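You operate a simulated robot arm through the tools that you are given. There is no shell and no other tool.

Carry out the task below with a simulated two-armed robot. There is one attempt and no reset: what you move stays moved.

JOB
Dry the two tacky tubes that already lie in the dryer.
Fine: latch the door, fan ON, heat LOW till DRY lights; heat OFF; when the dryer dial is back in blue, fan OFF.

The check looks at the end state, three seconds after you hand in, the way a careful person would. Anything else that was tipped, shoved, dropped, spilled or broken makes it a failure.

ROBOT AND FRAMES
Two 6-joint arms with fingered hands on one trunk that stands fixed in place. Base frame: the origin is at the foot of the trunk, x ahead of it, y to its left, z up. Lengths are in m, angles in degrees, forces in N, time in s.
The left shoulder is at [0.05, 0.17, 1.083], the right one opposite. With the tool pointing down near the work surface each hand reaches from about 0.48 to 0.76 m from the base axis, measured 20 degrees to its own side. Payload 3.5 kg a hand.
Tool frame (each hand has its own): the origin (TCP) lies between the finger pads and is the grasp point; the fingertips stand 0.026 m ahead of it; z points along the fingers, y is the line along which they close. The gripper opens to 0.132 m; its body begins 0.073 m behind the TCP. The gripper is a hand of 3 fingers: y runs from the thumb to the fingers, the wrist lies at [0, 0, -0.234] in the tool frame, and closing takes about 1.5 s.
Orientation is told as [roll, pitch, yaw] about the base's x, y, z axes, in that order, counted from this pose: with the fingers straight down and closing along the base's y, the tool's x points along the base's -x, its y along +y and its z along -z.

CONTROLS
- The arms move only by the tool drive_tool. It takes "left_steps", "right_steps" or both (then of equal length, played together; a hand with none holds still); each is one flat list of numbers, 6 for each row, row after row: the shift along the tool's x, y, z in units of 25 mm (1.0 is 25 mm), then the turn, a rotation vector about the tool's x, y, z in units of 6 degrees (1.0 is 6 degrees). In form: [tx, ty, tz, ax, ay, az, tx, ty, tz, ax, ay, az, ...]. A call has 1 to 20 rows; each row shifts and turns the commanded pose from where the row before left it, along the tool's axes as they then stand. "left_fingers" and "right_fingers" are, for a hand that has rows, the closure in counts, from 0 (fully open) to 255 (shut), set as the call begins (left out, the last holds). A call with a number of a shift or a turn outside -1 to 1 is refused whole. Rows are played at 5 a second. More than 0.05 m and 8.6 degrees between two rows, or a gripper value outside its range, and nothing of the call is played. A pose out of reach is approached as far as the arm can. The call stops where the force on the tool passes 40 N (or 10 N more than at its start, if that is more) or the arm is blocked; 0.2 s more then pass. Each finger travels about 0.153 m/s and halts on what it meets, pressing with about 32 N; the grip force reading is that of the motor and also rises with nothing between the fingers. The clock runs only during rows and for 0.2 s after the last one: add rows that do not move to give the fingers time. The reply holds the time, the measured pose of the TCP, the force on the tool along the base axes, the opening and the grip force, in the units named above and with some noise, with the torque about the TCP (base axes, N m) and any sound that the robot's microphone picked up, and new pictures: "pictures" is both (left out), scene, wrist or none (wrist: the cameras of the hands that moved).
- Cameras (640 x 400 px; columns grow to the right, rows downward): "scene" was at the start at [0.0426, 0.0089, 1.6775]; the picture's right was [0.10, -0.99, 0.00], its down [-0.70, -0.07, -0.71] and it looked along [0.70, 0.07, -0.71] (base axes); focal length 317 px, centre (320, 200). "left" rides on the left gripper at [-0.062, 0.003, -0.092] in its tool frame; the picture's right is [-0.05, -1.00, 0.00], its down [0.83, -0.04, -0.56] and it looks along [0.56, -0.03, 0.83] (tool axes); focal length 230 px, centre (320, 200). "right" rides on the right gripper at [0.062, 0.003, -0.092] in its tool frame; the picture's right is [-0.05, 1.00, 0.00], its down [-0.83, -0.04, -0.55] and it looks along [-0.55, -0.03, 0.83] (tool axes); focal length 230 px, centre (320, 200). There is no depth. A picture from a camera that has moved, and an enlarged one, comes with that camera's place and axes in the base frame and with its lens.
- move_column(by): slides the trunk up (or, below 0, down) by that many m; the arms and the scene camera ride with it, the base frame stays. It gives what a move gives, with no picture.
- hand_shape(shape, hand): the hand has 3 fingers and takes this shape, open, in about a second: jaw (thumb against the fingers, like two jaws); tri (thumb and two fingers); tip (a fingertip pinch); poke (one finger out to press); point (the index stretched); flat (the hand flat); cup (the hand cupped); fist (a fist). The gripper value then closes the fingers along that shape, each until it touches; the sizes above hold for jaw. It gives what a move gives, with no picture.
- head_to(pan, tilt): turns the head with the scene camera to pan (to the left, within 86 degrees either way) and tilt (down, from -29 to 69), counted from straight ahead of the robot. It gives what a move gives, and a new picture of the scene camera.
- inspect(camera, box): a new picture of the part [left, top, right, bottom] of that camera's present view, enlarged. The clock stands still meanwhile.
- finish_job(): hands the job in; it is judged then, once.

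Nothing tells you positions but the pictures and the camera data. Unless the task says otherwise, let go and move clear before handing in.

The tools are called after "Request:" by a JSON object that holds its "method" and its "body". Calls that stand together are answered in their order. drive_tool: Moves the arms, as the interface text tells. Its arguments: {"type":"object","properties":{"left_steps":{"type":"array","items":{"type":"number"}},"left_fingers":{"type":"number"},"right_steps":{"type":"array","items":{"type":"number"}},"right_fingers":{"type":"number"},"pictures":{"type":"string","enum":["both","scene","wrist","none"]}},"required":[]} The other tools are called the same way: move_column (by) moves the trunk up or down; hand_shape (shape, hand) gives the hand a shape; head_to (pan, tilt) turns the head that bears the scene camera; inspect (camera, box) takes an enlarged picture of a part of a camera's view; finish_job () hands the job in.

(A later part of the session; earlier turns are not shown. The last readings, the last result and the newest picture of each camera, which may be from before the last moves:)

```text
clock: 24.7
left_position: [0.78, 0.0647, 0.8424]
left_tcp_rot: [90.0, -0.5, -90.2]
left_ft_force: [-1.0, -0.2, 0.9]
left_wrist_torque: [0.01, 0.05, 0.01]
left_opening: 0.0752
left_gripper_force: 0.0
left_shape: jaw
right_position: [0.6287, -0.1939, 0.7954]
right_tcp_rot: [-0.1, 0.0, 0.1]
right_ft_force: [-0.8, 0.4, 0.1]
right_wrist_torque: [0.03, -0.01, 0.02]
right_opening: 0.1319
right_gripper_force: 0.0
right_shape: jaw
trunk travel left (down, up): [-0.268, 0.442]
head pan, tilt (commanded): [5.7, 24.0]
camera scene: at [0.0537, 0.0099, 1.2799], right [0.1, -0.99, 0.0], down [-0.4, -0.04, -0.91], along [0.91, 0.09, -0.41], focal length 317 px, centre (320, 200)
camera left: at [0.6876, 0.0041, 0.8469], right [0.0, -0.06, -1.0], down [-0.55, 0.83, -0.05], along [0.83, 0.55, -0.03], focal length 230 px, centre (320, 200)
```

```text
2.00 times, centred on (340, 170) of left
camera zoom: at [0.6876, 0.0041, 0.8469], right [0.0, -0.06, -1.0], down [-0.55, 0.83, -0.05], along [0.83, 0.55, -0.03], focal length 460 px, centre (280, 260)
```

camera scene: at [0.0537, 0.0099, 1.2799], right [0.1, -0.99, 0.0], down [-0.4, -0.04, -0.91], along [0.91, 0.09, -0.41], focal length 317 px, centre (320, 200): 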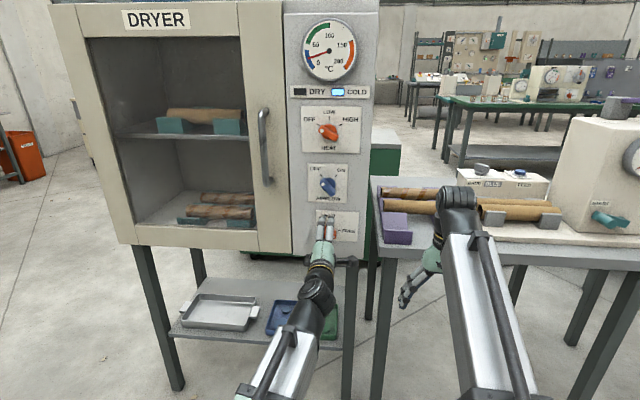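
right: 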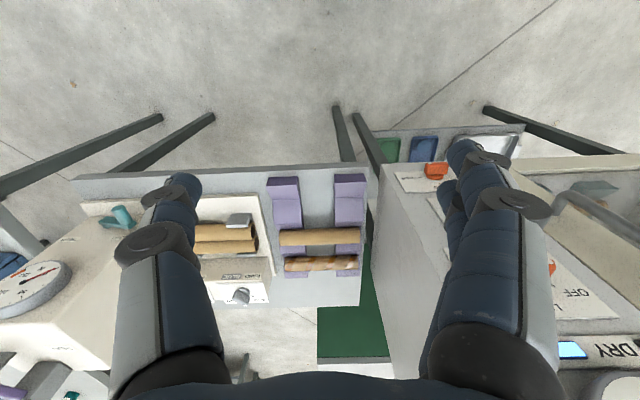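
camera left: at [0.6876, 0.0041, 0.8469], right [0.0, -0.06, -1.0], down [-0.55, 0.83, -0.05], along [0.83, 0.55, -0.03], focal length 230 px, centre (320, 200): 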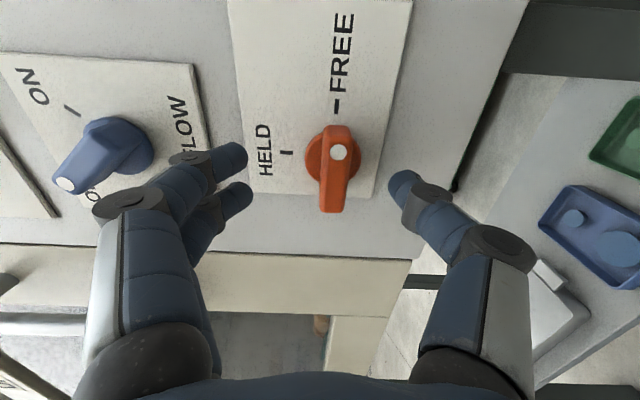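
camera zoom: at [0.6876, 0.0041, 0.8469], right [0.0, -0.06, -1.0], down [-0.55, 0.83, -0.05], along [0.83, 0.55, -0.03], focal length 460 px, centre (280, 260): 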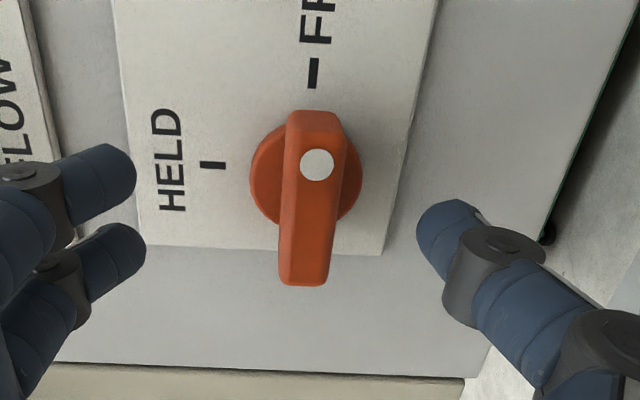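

From both cameras, the latch axis is at y≈0.0645, z≈0.837, with the panel at x≈0.836 and the bar front at x≈0.803. I'll make the small correction, move ahead to x≈0.794 and close the fingers.

Request:
{"method": "drive_tool", "body": {"left_steps": [0, -0.22, 0.28, 0, 0, 0, 0, 0, 0.28, 0, 0, 0, 0, 0, 0, 0, 0, 0], "pictures": "none"}}

Request:
{"method": "drive_tool", "body": {"left_steps": [0, 0, 0, 0, 0, 0, 0, 0, 0, 0, 0, 0, 0, 0, 0, 0, 0, 0, 0, 0, 0, 0, 0, 0, 0, 0, 0, 0, 0, 0], "left_fingers": 185, "pictures": "both"}}

Request:
{"method": "inspect", "body": {"camera": "left", "box": [180, 70, 500, 270]}}

```text
clock: 25.5
left_position: [0.7927, 0.0639, 0.8383]
left_tcp_rot: [90.0, -0.4, -90.3]
left_ft_force: [0.1, -0.3, 0.3]
left_wrist_torque: [0.0, -0.03, 0.02]
left_opening: 0.0753
left_gripper_force: 0.1
left_shape: jaw
right_position: [0.6297, -0.1942, 0.7954]
right_tcp_rot: [0.0, -0.1, 0.1]
right_ft_force: [-0.4, -0.4, -0.2]
right_wrist_torque: [0.0, 0.03, 0.04]
right_opening: 0.132
right_gripper_force: 0.0
right_shape: jaw
trunk travel left (down, up): [-0.268, 0.442]
head pan, tilt (commanded): [5.7, 24.0]
```

```text
clock: 26.7
left_position: [0.7928, 0.0631, 0.8394]
left_tcp_rot: [90.0, -0.4, -90.2]
left_ft_force: [0.1, 0.6, -0.1]
left_wrist_torque: [0.03, -0.03, 0.02]
left_opening: 0.0367
left_gripper_force: 0.0
left_shape: jaw
right_position: [0.6287, -0.1945, 0.7941]
right_tcp_rot: [0.0, -0.2, 0.1]
right_ft_force: [0.2, -0.9, 0.8]
right_wrist_torque: [0.02, 0.03, -0.01]
right_opening: 0.1319
right_gripper_force: 0.2
right_shape: jaw
trunk travel left (down, up): [-0.268, 0.442]
head pan, tilt (commanded): [5.7, 24.0]
camera scene: at [0.0538, 0.0099, 1.2799], right [0.1, -0.99, 0.0], down [-0.4, -0.04, -0.91], along [0.91, 0.09, -0.41], focal length 317 px, centre (320, 200)
camera left: at [0.6999, 0.0039, 0.8418], right [0.0, -0.06, -1.0], down [-0.55, 0.83, -0.05], along [0.83, 0.55, -0.03], focal length 230 px, centre (320, 200)
```

scene: 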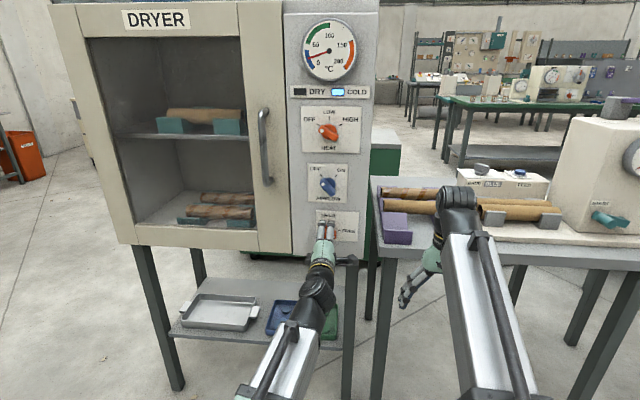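
left: 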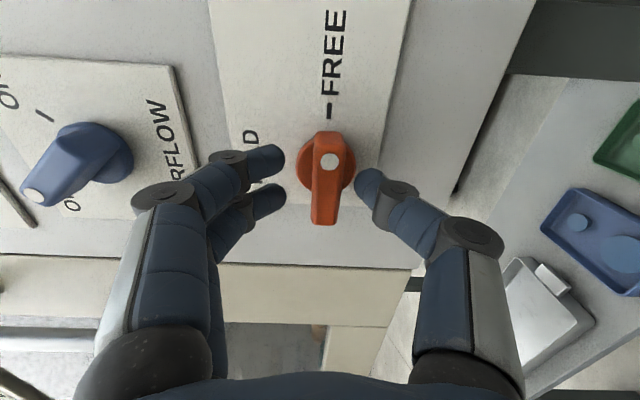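

```text
2.00 times, centred on (340, 170) of left
camera zoom: at [0.6999, 0.0039, 0.8418], right [0.0, -0.06, -1.0], down [-0.55, 0.83, -0.05], along [0.83, 0.55, -0.03], focal length 460 px, centre (280, 260)
```

zoom: 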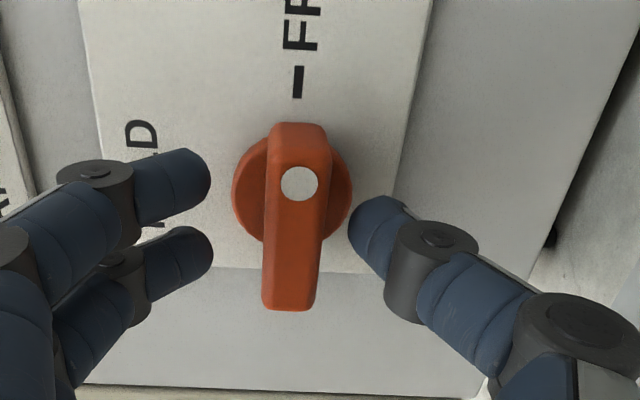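

The fingers straddle the bar, which sits about 2–3 mm nearer the thumb. I'll shift down slightly and close.

Request:
{"method": "drive_tool", "body": {"left_steps": [0, -0.1, 0, 0, 0, 0, 0, 0, 0, 0, 0, 0, 0, 0, 0, 0, 0, 0, 0, 0, 0, 0, 0, 0, 0, 0, 0, 0, 0, 0], "left_fingers": 255, "pictures": "both"}}

Request:
{"method": "inspect", "body": {"camera": "left", "box": [180, 70, 500, 270]}}

```text
clock: 27.9
left_position: [0.7918, 0.0656, 0.836]
left_tcp_rot: [90.0, -0.4, -90.4]
left_ft_force: [6.9, -1.7, 8.1]
left_wrist_torque: [0.02, -0.21, -0.03]
left_opening: 0.0097
left_gripper_force: 32.1
left_shape: jaw
right_position: [0.6299, -0.1944, 0.7958]
right_tcp_rot: [0.0, -0.1, 0.2]
right_ft_force: [0.0, 0.0, -0.4]
right_wrist_torque: [0.01, 0.01, 0.0]
right_opening: 0.1319
right_gripper_force: 0.1
right_shape: jaw
trunk travel left (down, up): [-0.268, 0.442]
head pan, tilt (commanded): [5.7, 24.0]
camera scene: at [0.0537, 0.0098, 1.2799], right [0.1, -0.99, 0.0], down [-0.4, -0.04, -0.91], along [0.91, 0.09, -0.41], focal length 317 px, centre (320, 200)
camera left: at [0.6994, 0.0041, 0.8394], right [0.0, -0.06, -1.0], down [-0.55, 0.83, -0.05], along [0.83, 0.55, -0.03], focal length 230 px, centre (320, 200)
```

scene: 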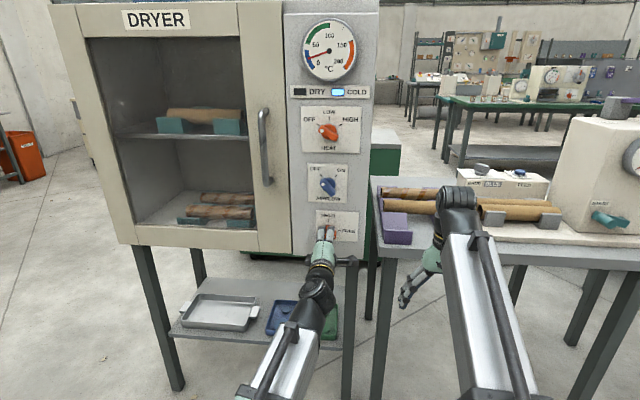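
left: 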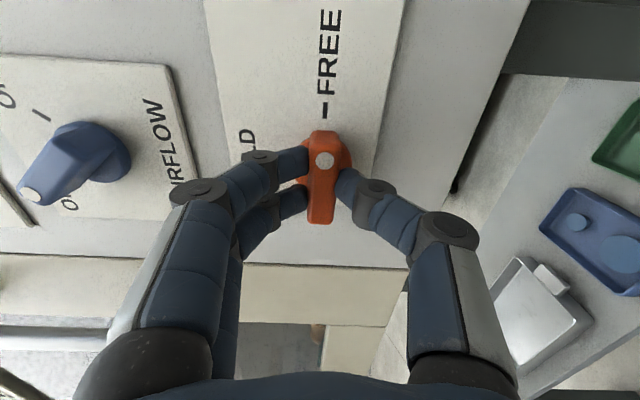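

```text
2.00 times, centred on (340, 170) of left
camera zoom: at [0.6994, 0.0041, 0.8394], right [0.0, -0.06, -1.0], down [-0.55, 0.83, -0.05], along [0.83, 0.55, -0.03], focal length 460 px, centre (280, 260)
```

zoom: 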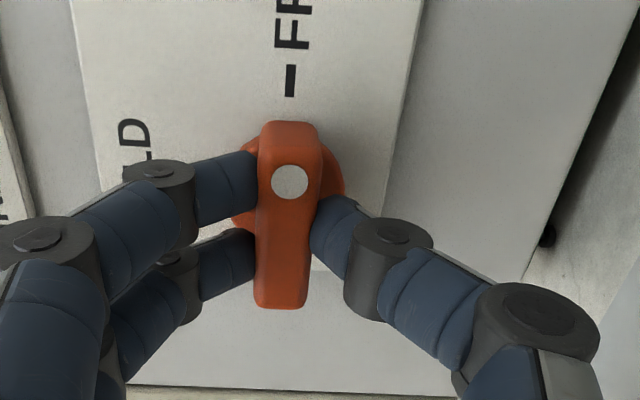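

The fingers grip the bar firmly, with thumb and fingers on opposite sides. I'll start turning it counterclockwise, a third of the way first, to see how it responds.

Request:
{"method": "drive_tool", "body": {"left_steps": [0, 0, 0, 0, 0, -1, 0, 0, 0, 0, 0, -1, 0, 0, 0, 0, 0, -1, 0, 0, 0, 0, 0, -1, 0, 0, 0, 0, 0, -1], "pictures": "wrist"}}

Request:
{"method": "inspect", "body": {"camera": "scene", "box": [290, 195, 370, 255]}}

```text
clock: 29.1
left_position: [0.7914, 0.0646, 0.8379]
left_tcp_rot: [89.9, -30.4, -90.2]
left_ft_force: [6.9, 4.5, 11.2]
left_wrist_torque: [0.01, -0.31, 0.17]
left_opening: 0.0095
left_gripper_force: 31.7
left_shape: jaw
right_position: [0.6279, -0.1938, 0.7953]
right_tcp_rot: [0.0, -0.1, 0.2]
right_ft_force: [-0.5, 0.4, 0.6]
right_wrist_torque: [-0.03, 0.02, 0.0]
right_opening: 0.1318
right_gripper_force: 0.1
right_shape: jaw
trunk travel left (down, up): [-0.268, 0.442]
head pan, tilt (commanded): [5.7, 24.0]
camera left: at [0.6994, 0.0148, 0.8698], right [0.0, -0.55, -0.83], down [-0.55, 0.7, -0.46], along [0.83, 0.46, -0.31], focal length 230 px, centre (320, 200)
```

left: 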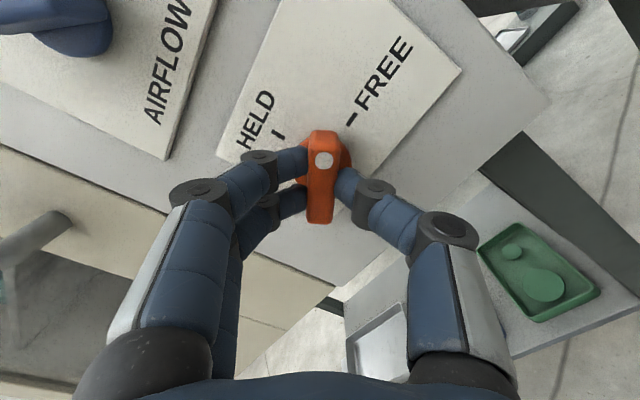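

```text
6.67 times, centred on (330, 225) of scene
camera zoom: at [0.0534, 0.0101, 1.28], right [0.1, -0.99, 0.0], down [-0.4, -0.04, -0.91], along [0.91, 0.09, -0.41], focal length 2115 px, centre (253, 33)
```

zoom: 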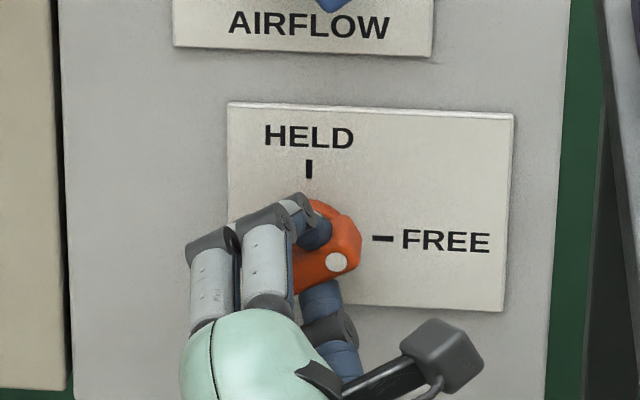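

The knob turns cleanly with the hand, and its dot is moving toward HELD. I'll turn the remaining 60°.

Request:
{"method": "drive_tool", "body": {"left_steps": [0, 0, 0, 0, 0, -1, 0, 0, 0, 0, 0, -1, 0, 0, 0, 0, 0, -1, 0, 0, 0, 0, 0, -1, 0, 0, 0, 0, 0, -1, 0, 0, 0, 0, 0, -1, 0, 0, 0, 0, 0, -1, 0, 0, 0, 0, 0, -1, 0, 0, 0, 0, 0, -1, 0, 0, 0, 0, 0, -1], "pictures": "wrist"}}

Request:
{"method": "inspect", "body": {"camera": "scene", "box": [290, 195, 370, 255]}}

```text
clock: 31.3
left_position: [0.7905, 0.067, 0.8356]
left_tcp_rot: [-84.6, -89.6, 84.6]
left_ft_force: [7.8, 13.1, 9.0]
left_wrist_torque: [0.01, -0.15, 0.37]
left_opening: 0.0089
left_gripper_force: 32.1
left_shape: jaw
right_position: [0.6275, -0.1934, 0.7964]
right_tcp_rot: [-0.1, -0.2, 0.1]
right_ft_force: [0.2, 0.2, 0.7]
right_wrist_torque: [0.01, -0.01, 0.01]
right_opening: 0.1317
right_gripper_force: 0.1
right_shape: jaw
trunk travel left (down, up): [-0.268, 0.442]
head pan, tilt (commanded): [5.7, 24.0]
camera left: at [0.6995, 0.0709, 0.8969], right [0.0, -1.0, 0.06], down [-0.56, -0.05, -0.83], along [0.83, -0.04, -0.55], focal length 230 px, centre (320, 200)
```

left: 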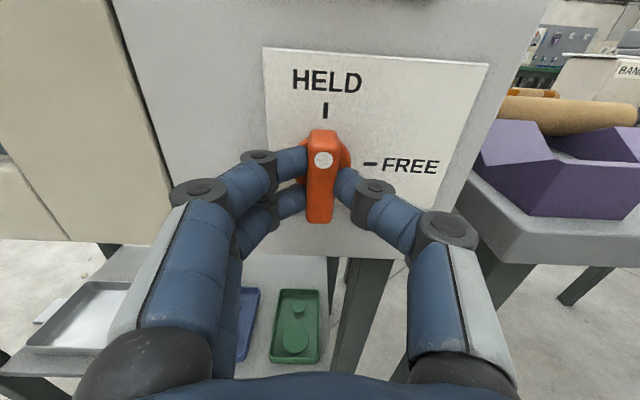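

```text
6.67 times, centred on (330, 225) of scene
camera zoom: at [0.0536, 0.0109, 1.2799], right [0.1, -0.99, 0.0], down [-0.4, -0.04, -0.91], along [0.91, 0.09, -0.41], focal length 2115 px, centre (253, 33)
```

zoom: 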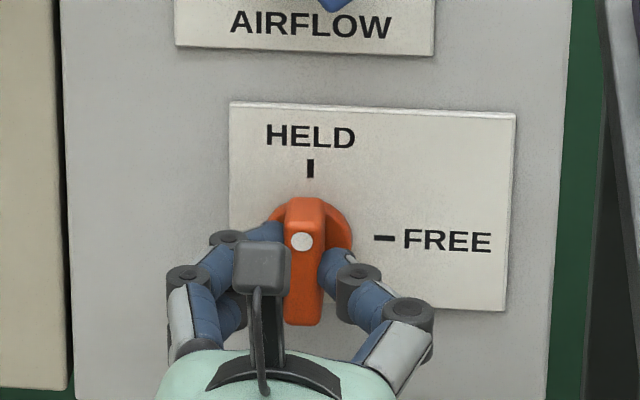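

The dot is at the top, pointing at HELD. I'll open the fingers part way, back off and check that the knob stays put.

Request:
{"method": "drive_tool", "body": {"left_steps": [0, 0, 0, 0, 0, 0, 0, 0, 0, 0, 0, 0, 0, 0, 0, 0, 0, 0, 0, 0, 0, 0, 0, 0], "left_fingers": 140, "pictures": "none"}}

Request:
{"method": "drive_tool", "body": {"left_steps": [0, 0, -1, 0, 0, 0, 0, 0, -1, 0, 0, 0, 0, 0, -1, 0, 0, 0], "left_fingers": 140, "pictures": "both"}}

Request:
{"method": "inspect", "body": {"camera": "scene", "box": [280, 80, 380, 255]}}

```text
clock: 32.3
left_position: [0.7906, 0.0627, 0.8367]
left_tcp_rot: [-86.2, -89.7, 85.7]
left_ft_force: [-0.2, 0.1, 0.5]
left_wrist_torque: [0.02, 0.03, -0.03]
left_opening: 0.0585
left_gripper_force: 0.0
left_shape: jaw
right_position: [0.6285, -0.1941, 0.7954]
right_tcp_rot: [0.0, 0.0, 0.1]
right_ft_force: [-0.1, 1.1, -0.7]
right_wrist_torque: [0.01, 0.02, 0.01]
right_opening: 0.1317
right_gripper_force: 0.0
right_shape: jaw
trunk travel left (down, up): [-0.268, 0.442]
head pan, tilt (commanded): [5.7, 24.0]
```

```text
clock: 33.1
left_position: [0.7142, 0.065, 0.8361]
left_tcp_rot: [-87.3, -89.6, 87.0]
left_ft_force: [0.6, -0.4, 0.6]
left_wrist_torque: [-0.01, 0.03, -0.04]
left_opening: 0.0589
left_gripper_force: 0.0
left_shape: jaw
right_position: [0.6282, -0.1953, 0.7953]
right_tcp_rot: [0.1, 0.0, 0.1]
right_ft_force: [-0.3, 0.8, 0.2]
right_wrist_torque: [-0.01, 0.03, -0.02]
right_opening: 0.132
right_gripper_force: 0.0
right_shape: jaw
trunk travel left (down, up): [-0.268, 0.442]
head pan, tilt (commanded): [5.7, 24.0]
camera scene: at [0.0538, 0.0099, 1.2799], right [0.1, -0.99, 0.0], down [-0.4, -0.04, -0.91], along [0.91, 0.09, -0.41], focal length 317 px, centre (320, 200)
camera left: at [0.6229, 0.0701, 0.8972], right [0.0, -1.0, 0.06], down [-0.56, -0.05, -0.83], along [0.83, -0.04, -0.55], focal length 230 px, centre (320, 200)
```

scene: 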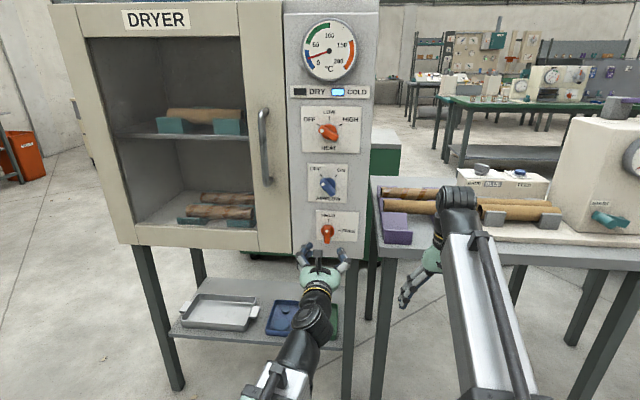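
left: 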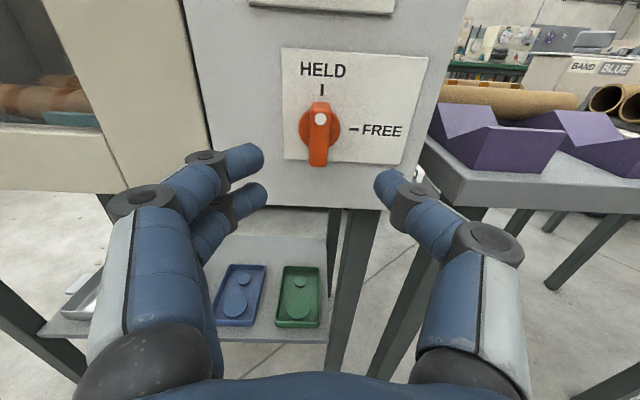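

```text
2.29 times, centred on (330, 168) of scene
camera zoom: at [0.0538, 0.0099, 1.2799], right [0.1, -0.99, 0.0], down [-0.4, -0.04, -0.91], along [0.91, 0.09, -0.41], focal length 725 px, centre (297, 274)
```

zoom: 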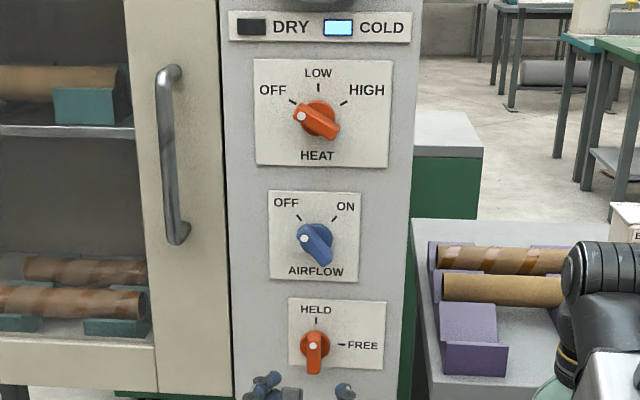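

The latch is at HELD. Next is the airflow knob, with its axis at about y≈0.065, z≈0.98. I'll raise the trunk 0.145 m so the arm keeps its posture, then roll the hand -45° to match the bar.

Request:
{"method": "move_column", "body": {"by": 0.145}}

Request:
{"method": "drive_tool", "body": {"left_steps": [0, 0, 0, 0, 0, -1, 0, 0, 0, 0, 0, -1, 0, 0, 0, 0, 0, -1, 0, 0, 0, 0, 0, -1, 0, 0, 0, 0, 0, -1, 0, 0, 0, 0, 0, -1, 0, 0, 0, 0, 0, -1, 0, 0, 0, 0, 0, -0.5], "pictures": "both"}}

Request:
{"method": "inspect", "body": {"camera": "left", "box": [180, 70, 500, 270]}}

Request:
{"method": "inspect", "body": {"camera": "scene", "box": [285, 160, 375, 250]}}

```text
clock: 34.8
left_position: [0.7145, 0.0637, 0.9821]
left_tcp_rot: [-86.5, -89.5, 86.3]
left_ft_force: [-0.4, -0.2, 0.8]
left_wrist_torque: [-0.04, 0.02, -0.04]
left_opening: 0.0589
left_gripper_force: 0.0
left_shape: jaw
right_position: [0.6283, -0.1941, 0.9404]
right_tcp_rot: [0.0, -0.2, 0.1]
right_ft_force: [0.5, -0.4, 0.9]
right_wrist_torque: [-0.02, 0.0, 0.0]
right_opening: 0.132
right_gripper_force: 0.0
right_shape: jaw
trunk travel left (down, up): [-0.413, 0.297]
head pan, tilt (commanded): [5.7, 24.0]
```

```text
clock: 36.6
left_position: [0.7161, 0.0963, 1.0112]
left_tcp_rot: [-89.5, -44.6, 89.0]
left_ft_force: [-0.1, 0.3, -0.3]
left_wrist_torque: [0.0, -0.02, 0.02]
left_opening: 0.0592
left_gripper_force: 0.1
left_shape: jaw
left hand out of reach, approached as far as the arm can: row 5, 6, 7, 8
right_position: [0.6278, -0.1937, 0.9407]
right_tcp_rot: [0.0, -0.1, 0.1]
right_ft_force: [-0.1, 0.1, 0.3]
right_wrist_torque: [-0.03, 0.0, 0.03]
right_opening: 0.1319
right_gripper_force: 0.0
right_shape: jaw
trunk travel left (down, up): [-0.413, 0.297]
head pan, tilt (commanded): [5.7, 24.0]
camera scene: at [0.0537, 0.0099, 1.4249], right [0.1, -0.99, 0.0], down [-0.4, -0.04, -0.91], along [0.91, 0.09, -0.41], focal length 317 px, centre (320, 200)
camera left: at [0.6246, 0.1439, 1.0525], right [0.0, -0.66, 0.75], down [-0.57, -0.61, -0.55], along [0.82, -0.42, -0.37], focal length 230 px, centre (320, 200)
```

scene: 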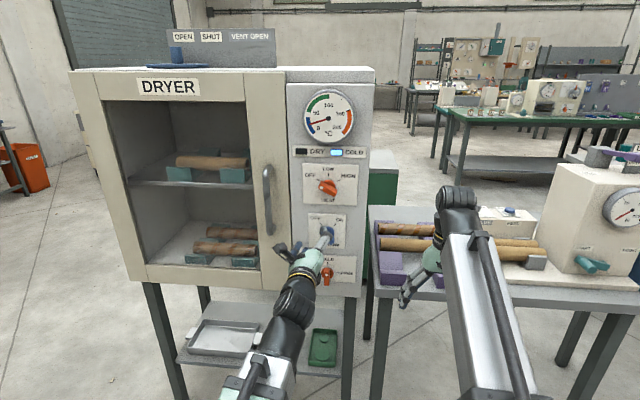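
left: 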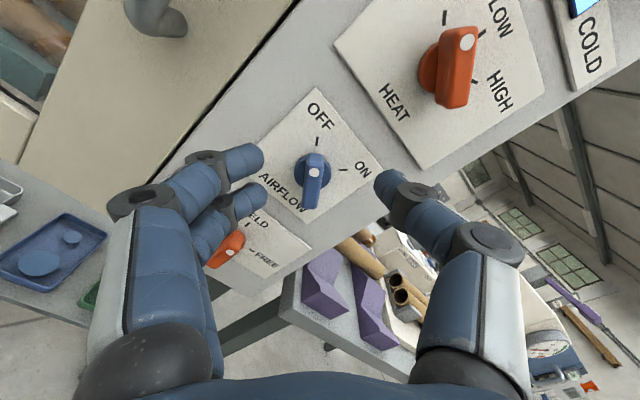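

```text
2.00 times, centred on (340, 170) of left
camera zoom: at [0.6246, 0.1439, 1.0525], right [0.0, -0.66, 0.75], down [-0.57, -0.61, -0.55], along [0.82, -0.42, -0.37], focal length 460 px, centre (280, 260)
```

zoom: 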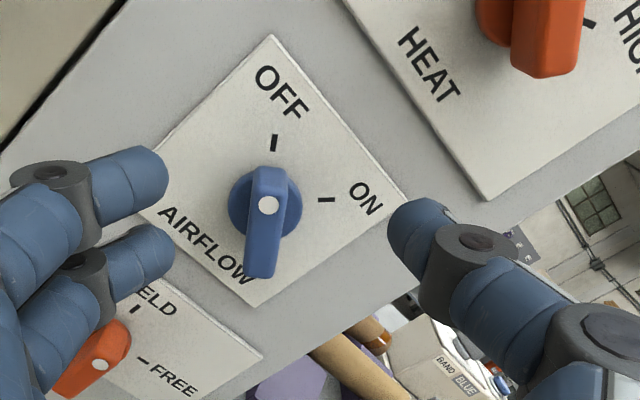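

```text
4.44 times, centred on (330, 205) of scene
camera zoom: at [0.0537, 0.0099, 1.4249], right [0.1, -0.99, 0.0], down [-0.4, -0.04, -0.91], along [0.91, 0.09, -0.41], focal length 1410 px, centre (276, 178)
```

zoom: 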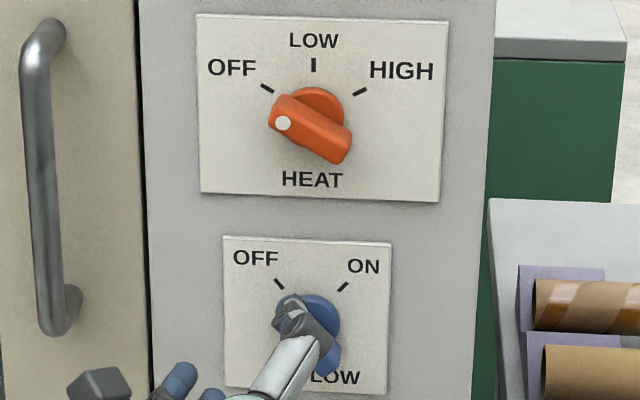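

The orientation is right, but the last joint reached its limit near this roll and pushed the hand off position. I'll use the equivalent grip 180° the other way: +135° at OFF, turning to +225° at ON.

Request:
{"method": "drive_tool", "body": {"left_steps": [0, 0, 0, 0, 0, 1, 0, 0, 0, 0, 0, 1, 0, 0, 0, 0, 0, 1, 0, 0, 0, 0, 0, 1, 0, 0, 0, 0, 0, 1, 0, 0, 0, 0, 0, 1, 0, 0, 0, 0, 0, 1, 0, 0, 0, 0, 0, 1, 0, 0, 0, 0, 0, 1, 0, 0, 0, 0, 0, 1, 0, 0, 0, 0, 0, 1, 0, 0, 0, 0, 0, 1, 0, 0, 0, 0, 0, 1, 0, 0, 0, 0, 0, 1, 0, 0, 0, 0, 0, 1], "pictures": "none"}}

Request:
{"method": "drive_tool", "body": {"left_steps": [0, 0, 0, 0, 0, 1, 0, 0, 0, 0, 0, 1, 0, 0, 0, 0, 0, 1, 0, 0, 0, 0, 0, 1, 0, 0, 0, 0, 0, 1, 0, 0, 0, 0, 0, 1, 0, 0, 0, 0, 0, 1, 0, 0, 0, 0, 0, 1, 0, 0, 0, 0, 0, 1, 0, 0, 0, 0, 0, 1, 0, 0, 0, 0, 0, 1, 0, 0, 0, 0, 0, 1, 0, 0, 0, 0, 0, 1, 0, 0, 0, 0, 0, 1, 0, 0, 0, 0, 0, 1], "pictures": "both"}}

```text
clock: 39.8
left_position: [0.7165, 0.096, 1.0106]
left_tcp_rot: [90.0, -45.3, -90.2]
left_ft_force: [-0.3, -0.2, 0.4]
left_wrist_torque: [0.01, 0.02, 0.01]
left_opening: 0.0589
left_gripper_force: 0.0
left_shape: jaw
right_position: [0.6281, -0.1931, 0.9416]
right_tcp_rot: [-0.1, 0.0, 0.1]
right_ft_force: [0.0, -0.1, -0.3]
right_wrist_torque: [0.02, 0.01, 0.02]
right_opening: 0.1316
right_gripper_force: 0.1
right_shape: jaw
trunk travel left (down, up): [-0.413, 0.297]
head pan, tilt (commanded): [5.7, 24.0]
```

```text
clock: 43.0
left_position: [0.7166, 0.0948, 1.0113]
left_tcp_rot: [89.9, 44.7, -90.3]
left_ft_force: [0.0, 0.2, 0.0]
left_wrist_torque: [0.01, -0.03, 0.01]
left_opening: 0.0589
left_gripper_force: 0.0
left_shape: jaw
right_position: [0.628, -0.1942, 0.939]
right_tcp_rot: [-0.1, -0.2, 0.1]
right_ft_force: [0.4, 0.3, 0.2]
right_wrist_torque: [-0.01, -0.02, -0.01]
right_opening: 0.1322
right_gripper_force: 0.0
right_shape: jaw
trunk travel left (down, up): [-0.413, 0.297]
head pan, tilt (commanded): [5.7, 24.0]
camera scene: at [0.0537, 0.0099, 1.4249], right [0.1, -0.99, 0.0], down [-0.4, -0.04, -0.91], along [0.91, 0.09, -0.41], focal length 317 px, centre (320, 200)
camera left: at [0.6234, 0.051, 0.9693], right [0.0, 0.67, -0.75], down [-0.55, 0.62, 0.55], along [0.83, 0.41, 0.37], focal length 230 px, centre (320, 200)
```

scene: 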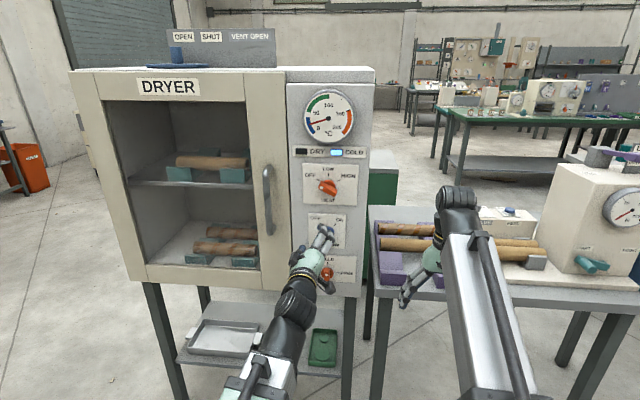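
left: 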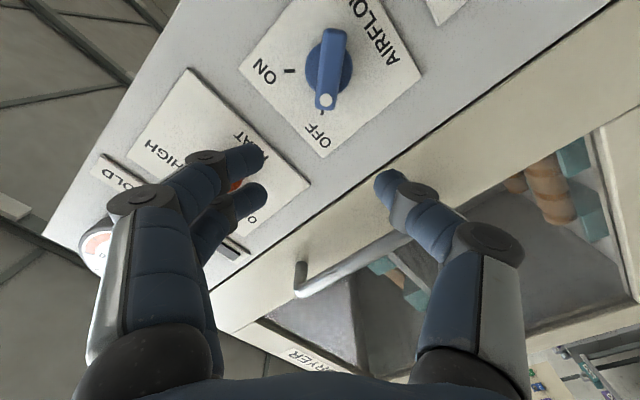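

The +135° roll was reached with no limit in the way. I also see a vent slide on top of the dryer, which I'll look at. First I'll move onto the airflow axis.

Request:
{"method": "drive_tool", "body": {"left_steps": [-0.857, 0, 0, 0, 0, 0, -0.857, 0, 0, 0, 0, 0, 0, 0, 0, 0, 0, 0], "pictures": "wrist"}}

Request:
{"method": "inspect", "body": {"camera": "left", "box": [220, 60, 440, 200]}}

Request:
{"method": "inspect", "body": {"camera": "scene", "box": [130, 20, 300, 100]}}

Request:
{"method": "inspect", "body": {"camera": "scene", "box": [285, 190, 375, 290]}}

```text
clock: 43.8
left_position: [0.7134, 0.0643, 0.9803]
left_tcp_rot: [90.0, 44.6, -90.3]
left_ft_force: [0.9, -0.6, -0.1]
left_wrist_torque: [0.0, -0.03, 0.01]
left_opening: 0.0589
left_gripper_force: 0.0
left_shape: jaw
right_position: [0.6289, -0.1954, 0.9407]
right_tcp_rot: [0.0, 0.0, 0.2]
right_ft_force: [-0.9, -0.1, -0.3]
right_wrist_torque: [-0.04, 0.01, -0.01]
right_opening: 0.1321
right_gripper_force: 0.0
right_shape: jaw
trunk travel left (down, up): [-0.413, 0.297]
head pan, tilt (commanded): [5.7, 24.0]
camera left: at [0.6218, 0.019, 0.9396], right [0.0, 0.66, -0.75], down [-0.55, 0.62, 0.55], along [0.83, 0.41, 0.37], focal length 230 px, centre (320, 200)
```

left: 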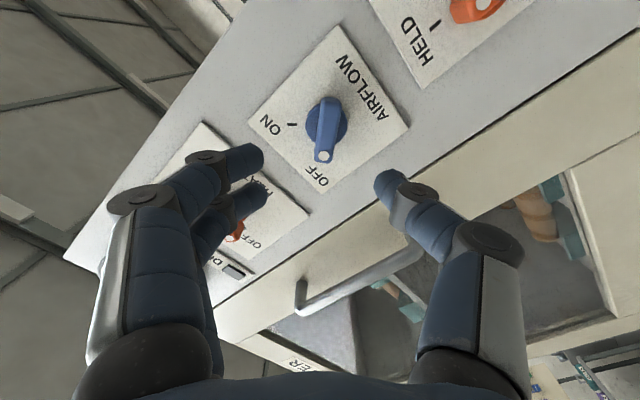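

```text
2.86 times, centred on (330, 130) of left
camera zoom: at [0.6218, 0.019, 0.9396], right [0.0, 0.66, -0.75], down [-0.55, 0.62, 0.55], along [0.83, 0.41, 0.37], focal length 657 px, centre (291, 400)
```

zoom: 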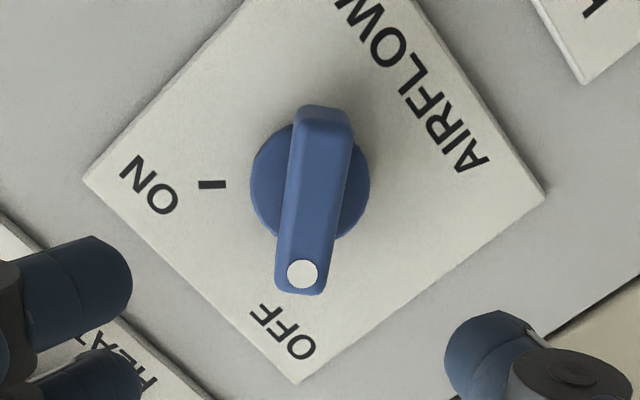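

```text
3.76 times, centred on (215, 60) of scene
camera zoom: at [0.0538, 0.0099, 1.4249], right [0.1, -0.99, 0.0], down [-0.4, -0.04, -0.91], along [0.91, 0.09, -0.41], focal length 1194 px, centre (715, 727)
```

zoom: 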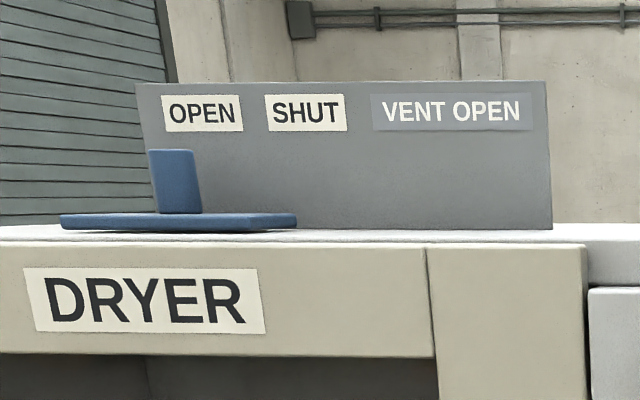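

```text
4.00 times, centred on (330, 240) of scene
camera zoom: at [0.0538, 0.0099, 1.4249], right [0.1, -0.99, 0.0], down [-0.4, -0.04, -0.91], along [0.91, 0.09, -0.41], focal length 1269 px, centre (280, 40)
```

zoom: 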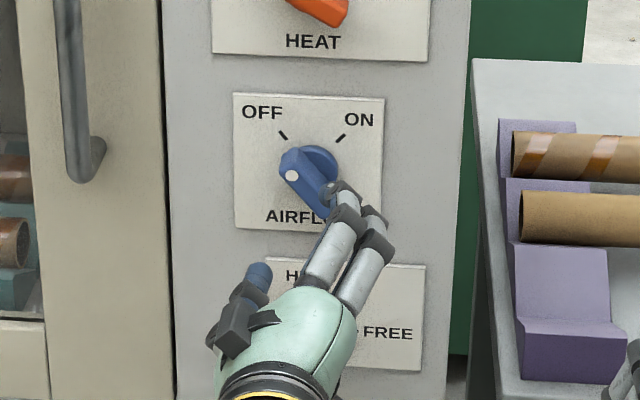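

The vent is already at OPEN, so I'll leave it. The airflow axis is at y≈0.065, z≈0.977. I'll move ahead with the open fingers straddling the bar, then close part way and check centring.

Request:
{"method": "drive_tool", "body": {"left_steps": [-0.073, -0.113, 0.8, 0, 0, 0, 0, 0, 0.8, 0, 0, 0, 0, 0, 0.8, 0, 0, 0, 0, 0, 0.8, 0, 0, 0, 0, 0, 0, 0, 0, 0], "left_fingers": 140, "pictures": "none"}}

Request:
{"method": "drive_tool", "body": {"left_steps": [0, 0, 0, 0, 0, 0, 0, 0, 0, 0, 0, 0, 0, 0, 0, 0, 0, 0], "left_fingers": 185, "pictures": "wrist"}}

Request:
{"method": "inspect", "body": {"camera": "left", "box": [180, 70, 500, 270]}}

```text
clock: 45.0
left_position: [0.7964, 0.065, 0.9759]
left_tcp_rot: [90.0, 44.7, -90.3]
left_ft_force: [0.3, -0.2, -0.9]
left_wrist_torque: [0.0, -0.03, -0.02]
left_opening: 0.0589
left_gripper_force: 0.0
left_shape: jaw
right_position: [0.6278, -0.1946, 0.9409]
right_tcp_rot: [-0.1, -0.2, 0.1]
right_ft_force: [0.3, -0.4, 0.4]
right_wrist_torque: [0.0, 0.0, -0.02]
right_opening: 0.1318
right_gripper_force: 0.1
right_shape: jaw
trunk travel left (down, up): [-0.413, 0.297]
head pan, tilt (commanded): [5.7, 24.0]
```

```text
clock: 45.8
left_position: [0.7963, 0.0655, 0.9763]
left_tcp_rot: [90.0, 44.5, -90.3]
left_ft_force: [-0.6, 1.1, 1.4]
left_wrist_torque: [-0.02, 0.0, 0.01]
left_opening: 0.0367
left_gripper_force: 0.1
left_shape: jaw
right_position: [0.6305, -0.1942, 0.9395]
right_tcp_rot: [0.1, -0.1, 0.0]
right_ft_force: [-0.5, -0.5, -0.9]
right_wrist_torque: [0.03, 0.01, 0.0]
right_opening: 0.1318
right_gripper_force: 0.0
right_shape: jaw
trunk travel left (down, up): [-0.413, 0.297]
head pan, tilt (commanded): [5.7, 24.0]
camera left: at [0.7036, 0.0204, 0.9348], right [0.0, 0.66, -0.75], down [-0.55, 0.62, 0.55], along [0.83, 0.41, 0.37], focal length 230 px, centre (320, 200)
```

left: 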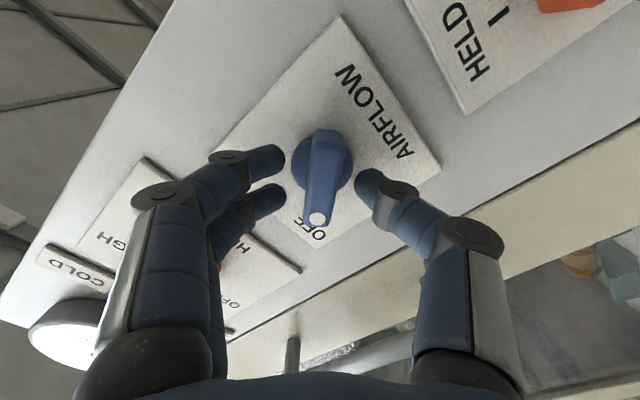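

```text
2.00 times, centred on (340, 170) of left
camera zoom: at [0.7036, 0.0204, 0.9348], right [0.0, 0.66, -0.75], down [-0.55, 0.62, 0.55], along [0.83, 0.41, 0.37], focal length 460 px, centre (280, 260)
```

zoom: 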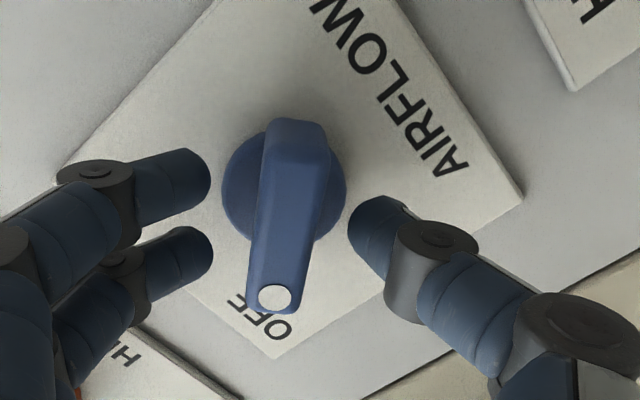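

The bar sits centrally between the fingers. I'll close on it.

Request:
{"method": "drive_tool", "body": {"left_steps": [0, 0, 0, 0, 0, 0, 0, 0, 0, 0, 0, 0, 0, 0, 0, 0, 0, 0, 0, 0, 0, 0, 0, 0, 0, 0, 0, 0, 0, 0], "left_fingers": 255, "pictures": "none"}}

Request:
{"method": "inspect", "body": {"camera": "left", "box": [180, 70, 500, 270]}}

```text
clock: 47.0
left_position: [0.7955, 0.0652, 0.9763]
left_tcp_rot: [90.1, 44.6, -90.3]
left_ft_force: [3.9, 0.7, 0.9]
left_wrist_torque: [0.08, -0.01, 0.0]
left_opening: 0.0102
left_gripper_force: 31.6
left_shape: jaw
right_position: [0.6298, -0.1946, 0.9395]
right_tcp_rot: [0.0, -0.1, 0.1]
right_ft_force: [0.3, -0.6, 1.1]
right_wrist_torque: [-0.03, 0.02, 0.02]
right_opening: 0.132
right_gripper_force: 0.1
right_shape: jaw
trunk travel left (down, up): [-0.413, 0.297]
head pan, tilt (commanded): [5.7, 24.0]
```

```text
2.00 times, centred on (340, 170) of left
camera zoom: at [0.7038, 0.0204, 0.9347], right [0.0, 0.66, -0.75], down [-0.55, 0.62, 0.55], along [0.83, 0.41, 0.37], focal length 460 px, centre (280, 260)
```

zoom: 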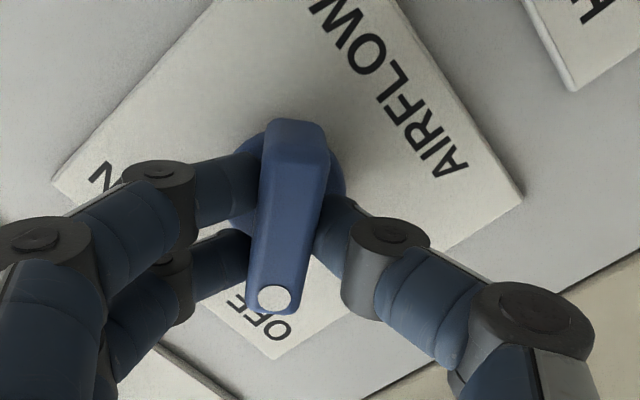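

The grip is good and the side forces are low. I'll turn clockwise toward ON, in two parts.

Request:
{"method": "drive_tool", "body": {"left_steps": [0, 0, 0, 0, 0, 1, 0, 0, 0, 0, 0, 1, 0, 0, 0, 0, 0, 1, 0, 0, 0, 0, 0, 1, 0, 0, 0, 0, 0, 1, 0, 0, 0, 0, 0, 1, 0, 0, 0, 0, 0, 1, 0, 0, 0, 0, 0, 1], "pictures": "wrist"}}

Request:
{"method": "inspect", "body": {"camera": "scene", "box": [285, 190, 375, 290]}}

```text
clock: 48.8
left_position: [0.796, 0.0649, 0.9767]
left_tcp_rot: [-88.2, 87.1, 91.6]
left_ft_force: [-9.1, -5.1, -19.0]
left_wrist_torque: [-0.05, 0.36, -0.14]
left_opening: 0.0105
left_gripper_force: 32.2
left_shape: jaw
right_position: [0.6294, -0.1937, 0.9401]
right_tcp_rot: [0.0, 0.1, 0.1]
right_ft_force: [-0.5, -0.2, -0.3]
right_wrist_torque: [0.0, -0.02, -0.01]
right_opening: 0.1318
right_gripper_force: 0.1
right_shape: jaw
trunk travel left (down, up): [-0.413, 0.297]
head pan, tilt (commanded): [5.7, 24.0]
camera left: at [0.7048, 0.066, 0.9145], right [0.0, 1.0, 0.0], down [-0.55, 0.01, 0.83], along [0.83, 0.0, 0.55], focal length 230 px, centre (320, 200)
```

left: 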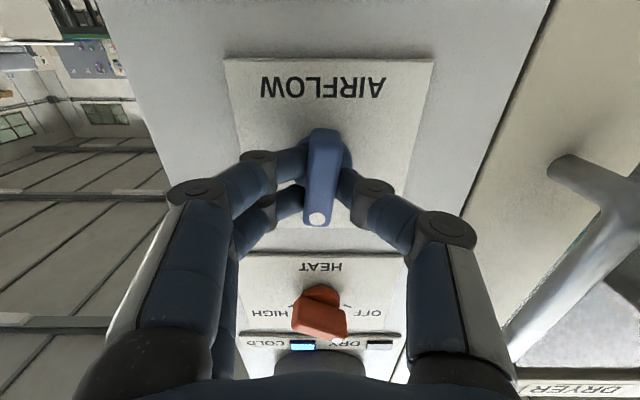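

```text
4.00 times, centred on (330, 240) of scene
camera zoom: at [0.0546, 0.0094, 1.4248], right [0.1, -0.99, 0.0], down [-0.41, -0.04, -0.91], along [0.91, 0.09, -0.41], focal length 1269 px, centre (280, 40)
```

zoom: 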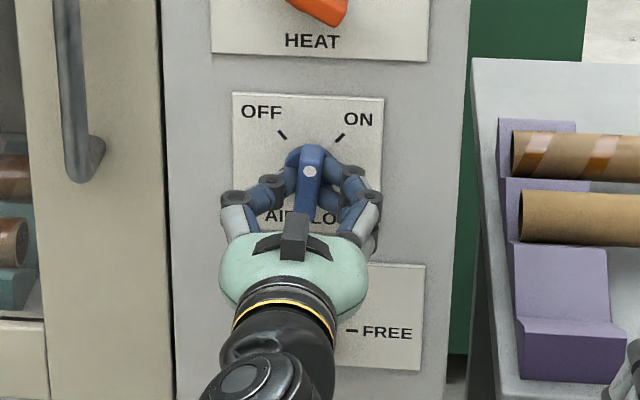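

The knob is halfway and still turning with the hand. I'll finish the turn to ON, relieving a little of the vertical force as I go.

Request:
{"method": "drive_tool", "body": {"left_steps": [-0.04, 0, 0, 0, 0, 1, 0, 0, 0, 0, 0, 1, 0, 0, 0, 0, 0, 1, 0, 0, 0, 0, 0, 1, 0, 0, 0, 0, 0, 1, 0, 0, 0, 0, 0, 1, 0, 0, 0, 0, 0, 1], "pictures": "wrist"}}

Request:
{"method": "inspect", "body": {"camera": "scene", "box": [285, 130, 375, 290]}}

```text
clock: 50.4
left_position: [0.796, 0.0654, 0.9775]
left_tcp_rot: [-89.8, 45.4, 89.9]
left_ft_force: [-5.7, -1.1, -12.4]
left_wrist_torque: [-0.44, 0.32, -0.1]
left_opening: 0.0111
left_gripper_force: 31.9
left_shape: jaw
right_position: [0.6287, -0.1927, 0.9395]
right_tcp_rot: [0.0, 0.0, 0.0]
right_ft_force: [0.5, 0.0, -0.3]
right_wrist_torque: [-0.01, 0.03, -0.06]
right_opening: 0.1318
right_gripper_force: 0.0
right_shape: jaw
trunk travel left (down, up): [-0.413, 0.297]
head pan, tilt (commanded): [5.7, 24.0]
camera left: at [0.7048, 0.1075, 0.9304], right [0.0, 0.75, 0.67], down [-0.56, -0.55, 0.62], along [0.83, -0.37, 0.41], focal length 230 px, centre (320, 200)
```

left: 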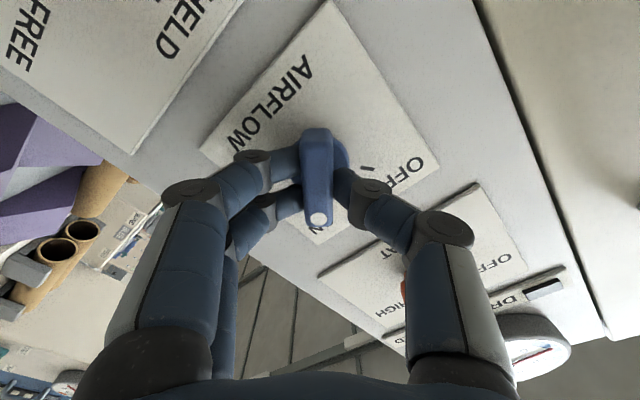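

```text
2.50 times, centred on (330, 210) of scene
camera zoom: at [0.0544, 0.0099, 1.4249], right [0.1, -0.99, 0.0], down [-0.41, -0.04, -0.91], along [0.91, 0.09, -0.41], focal length 793 px, centre (295, 175)
```

zoom: 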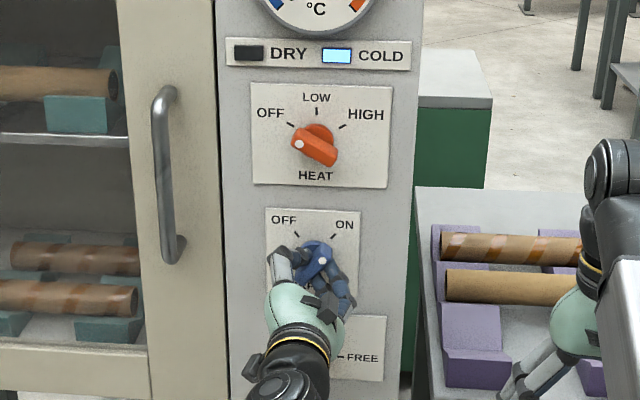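

The knob has met its stop at ON. I'll release it and back away to check.

Request:
{"method": "drive_tool", "body": {"left_steps": [0, 0, 0, 0, 0, 0, 0, 0, 0, 0, 0, 0, 0, 0, 0, 0, 0, 0, 0, 0, 0, 0, 0, 0], "left_fingers": 140, "pictures": "none"}}

Request:
{"method": "drive_tool", "body": {"left_steps": [0, 0, -1, 0, 0, 0, 0, 0, -1, 0, 0, 0, 0, 0, -1, 0, 0, 0], "left_fingers": 140, "pictures": "wrist"}}

Request:
{"method": "inspect", "body": {"camera": "scene", "box": [285, 80, 375, 290]}}

Request:
{"method": "inspect", "body": {"camera": "left", "box": [180, 70, 500, 270]}}

```text
clock: 51.4
left_position: [0.7955, 0.0649, 0.9786]
left_tcp_rot: [-89.9, 45.3, 89.8]
left_ft_force: [0.8, 0.5, 0.5]
left_wrist_torque: [-0.02, 0.0, 0.01]
left_opening: 0.0589
left_gripper_force: 0.0
left_shape: jaw
right_position: [0.6294, -0.1944, 0.9408]
right_tcp_rot: [0.0, -0.1, 0.1]
right_ft_force: [0.4, -0.4, 0.0]
right_wrist_torque: [0.05, 0.0, 0.05]
right_opening: 0.132
right_gripper_force: 0.1
right_shape: jaw
trunk travel left (down, up): [-0.413, 0.297]
head pan, tilt (commanded): [5.7, 24.0]
```

```text
clock: 52.2
left_position: [0.7228, 0.0658, 0.9779]
left_tcp_rot: [-89.8, 45.4, 89.8]
left_ft_force: [0.2, 0.3, 0.2]
left_wrist_torque: [-0.01, 0.0, -0.01]
left_opening: 0.059
left_gripper_force: 0.1
left_shape: jaw
right_position: [0.6286, -0.1937, 0.9401]
right_tcp_rot: [0.0, 0.0, 0.2]
right_ft_force: [0.8, 0.5, -1.2]
right_wrist_torque: [0.0, 0.03, 0.01]
right_opening: 0.1319
right_gripper_force: 0.1
right_shape: jaw
trunk travel left (down, up): [-0.413, 0.297]
head pan, tilt (commanded): [5.7, 24.0]
camera left: at [0.6299, 0.1075, 0.931], right [0.0, 0.75, 0.66], down [-0.56, -0.55, 0.62], along [0.83, -0.37, 0.41], focal length 230 px, centre (320, 200)
```

left: 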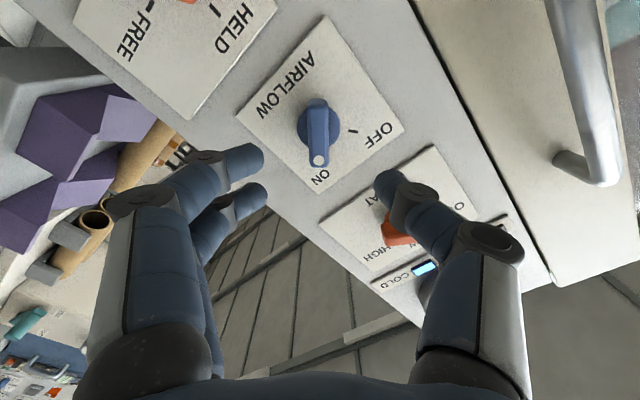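

```text
1.90 times, centred on (330, 185) of scene
camera zoom: at [0.0537, 0.0099, 1.4249], right [0.1, -0.99, 0.0], down [-0.4, -0.04, -0.91], along [0.91, 0.09, -0.41], focal length 604 px, centre (301, 229)
```

zoom: 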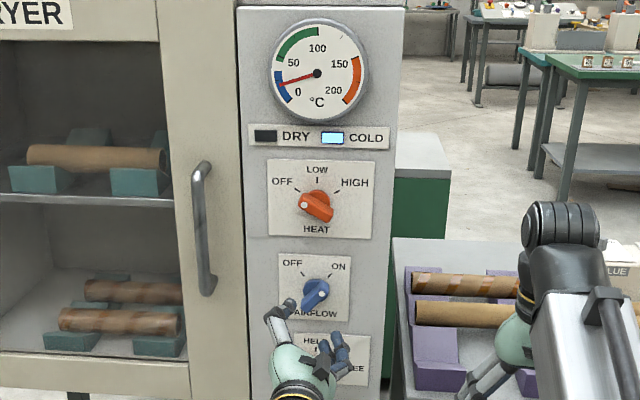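

```text
2.00 times, centred on (340, 170) of left
camera zoom: at [0.6299, 0.1075, 0.931], right [0.0, 0.75, 0.66], down [-0.56, -0.55, 0.62], along [0.83, -0.37, 0.41], focal length 460 px, centre (280, 260)
```

zoom: 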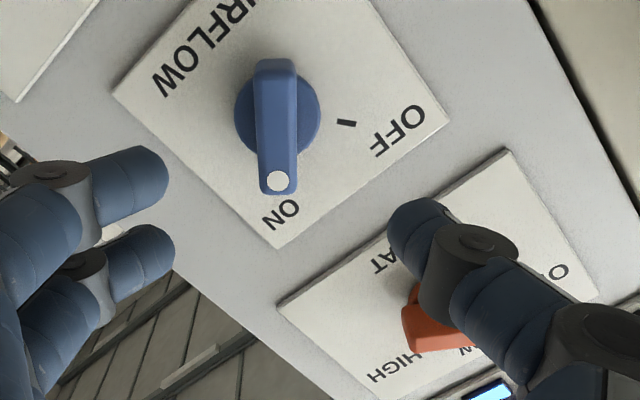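

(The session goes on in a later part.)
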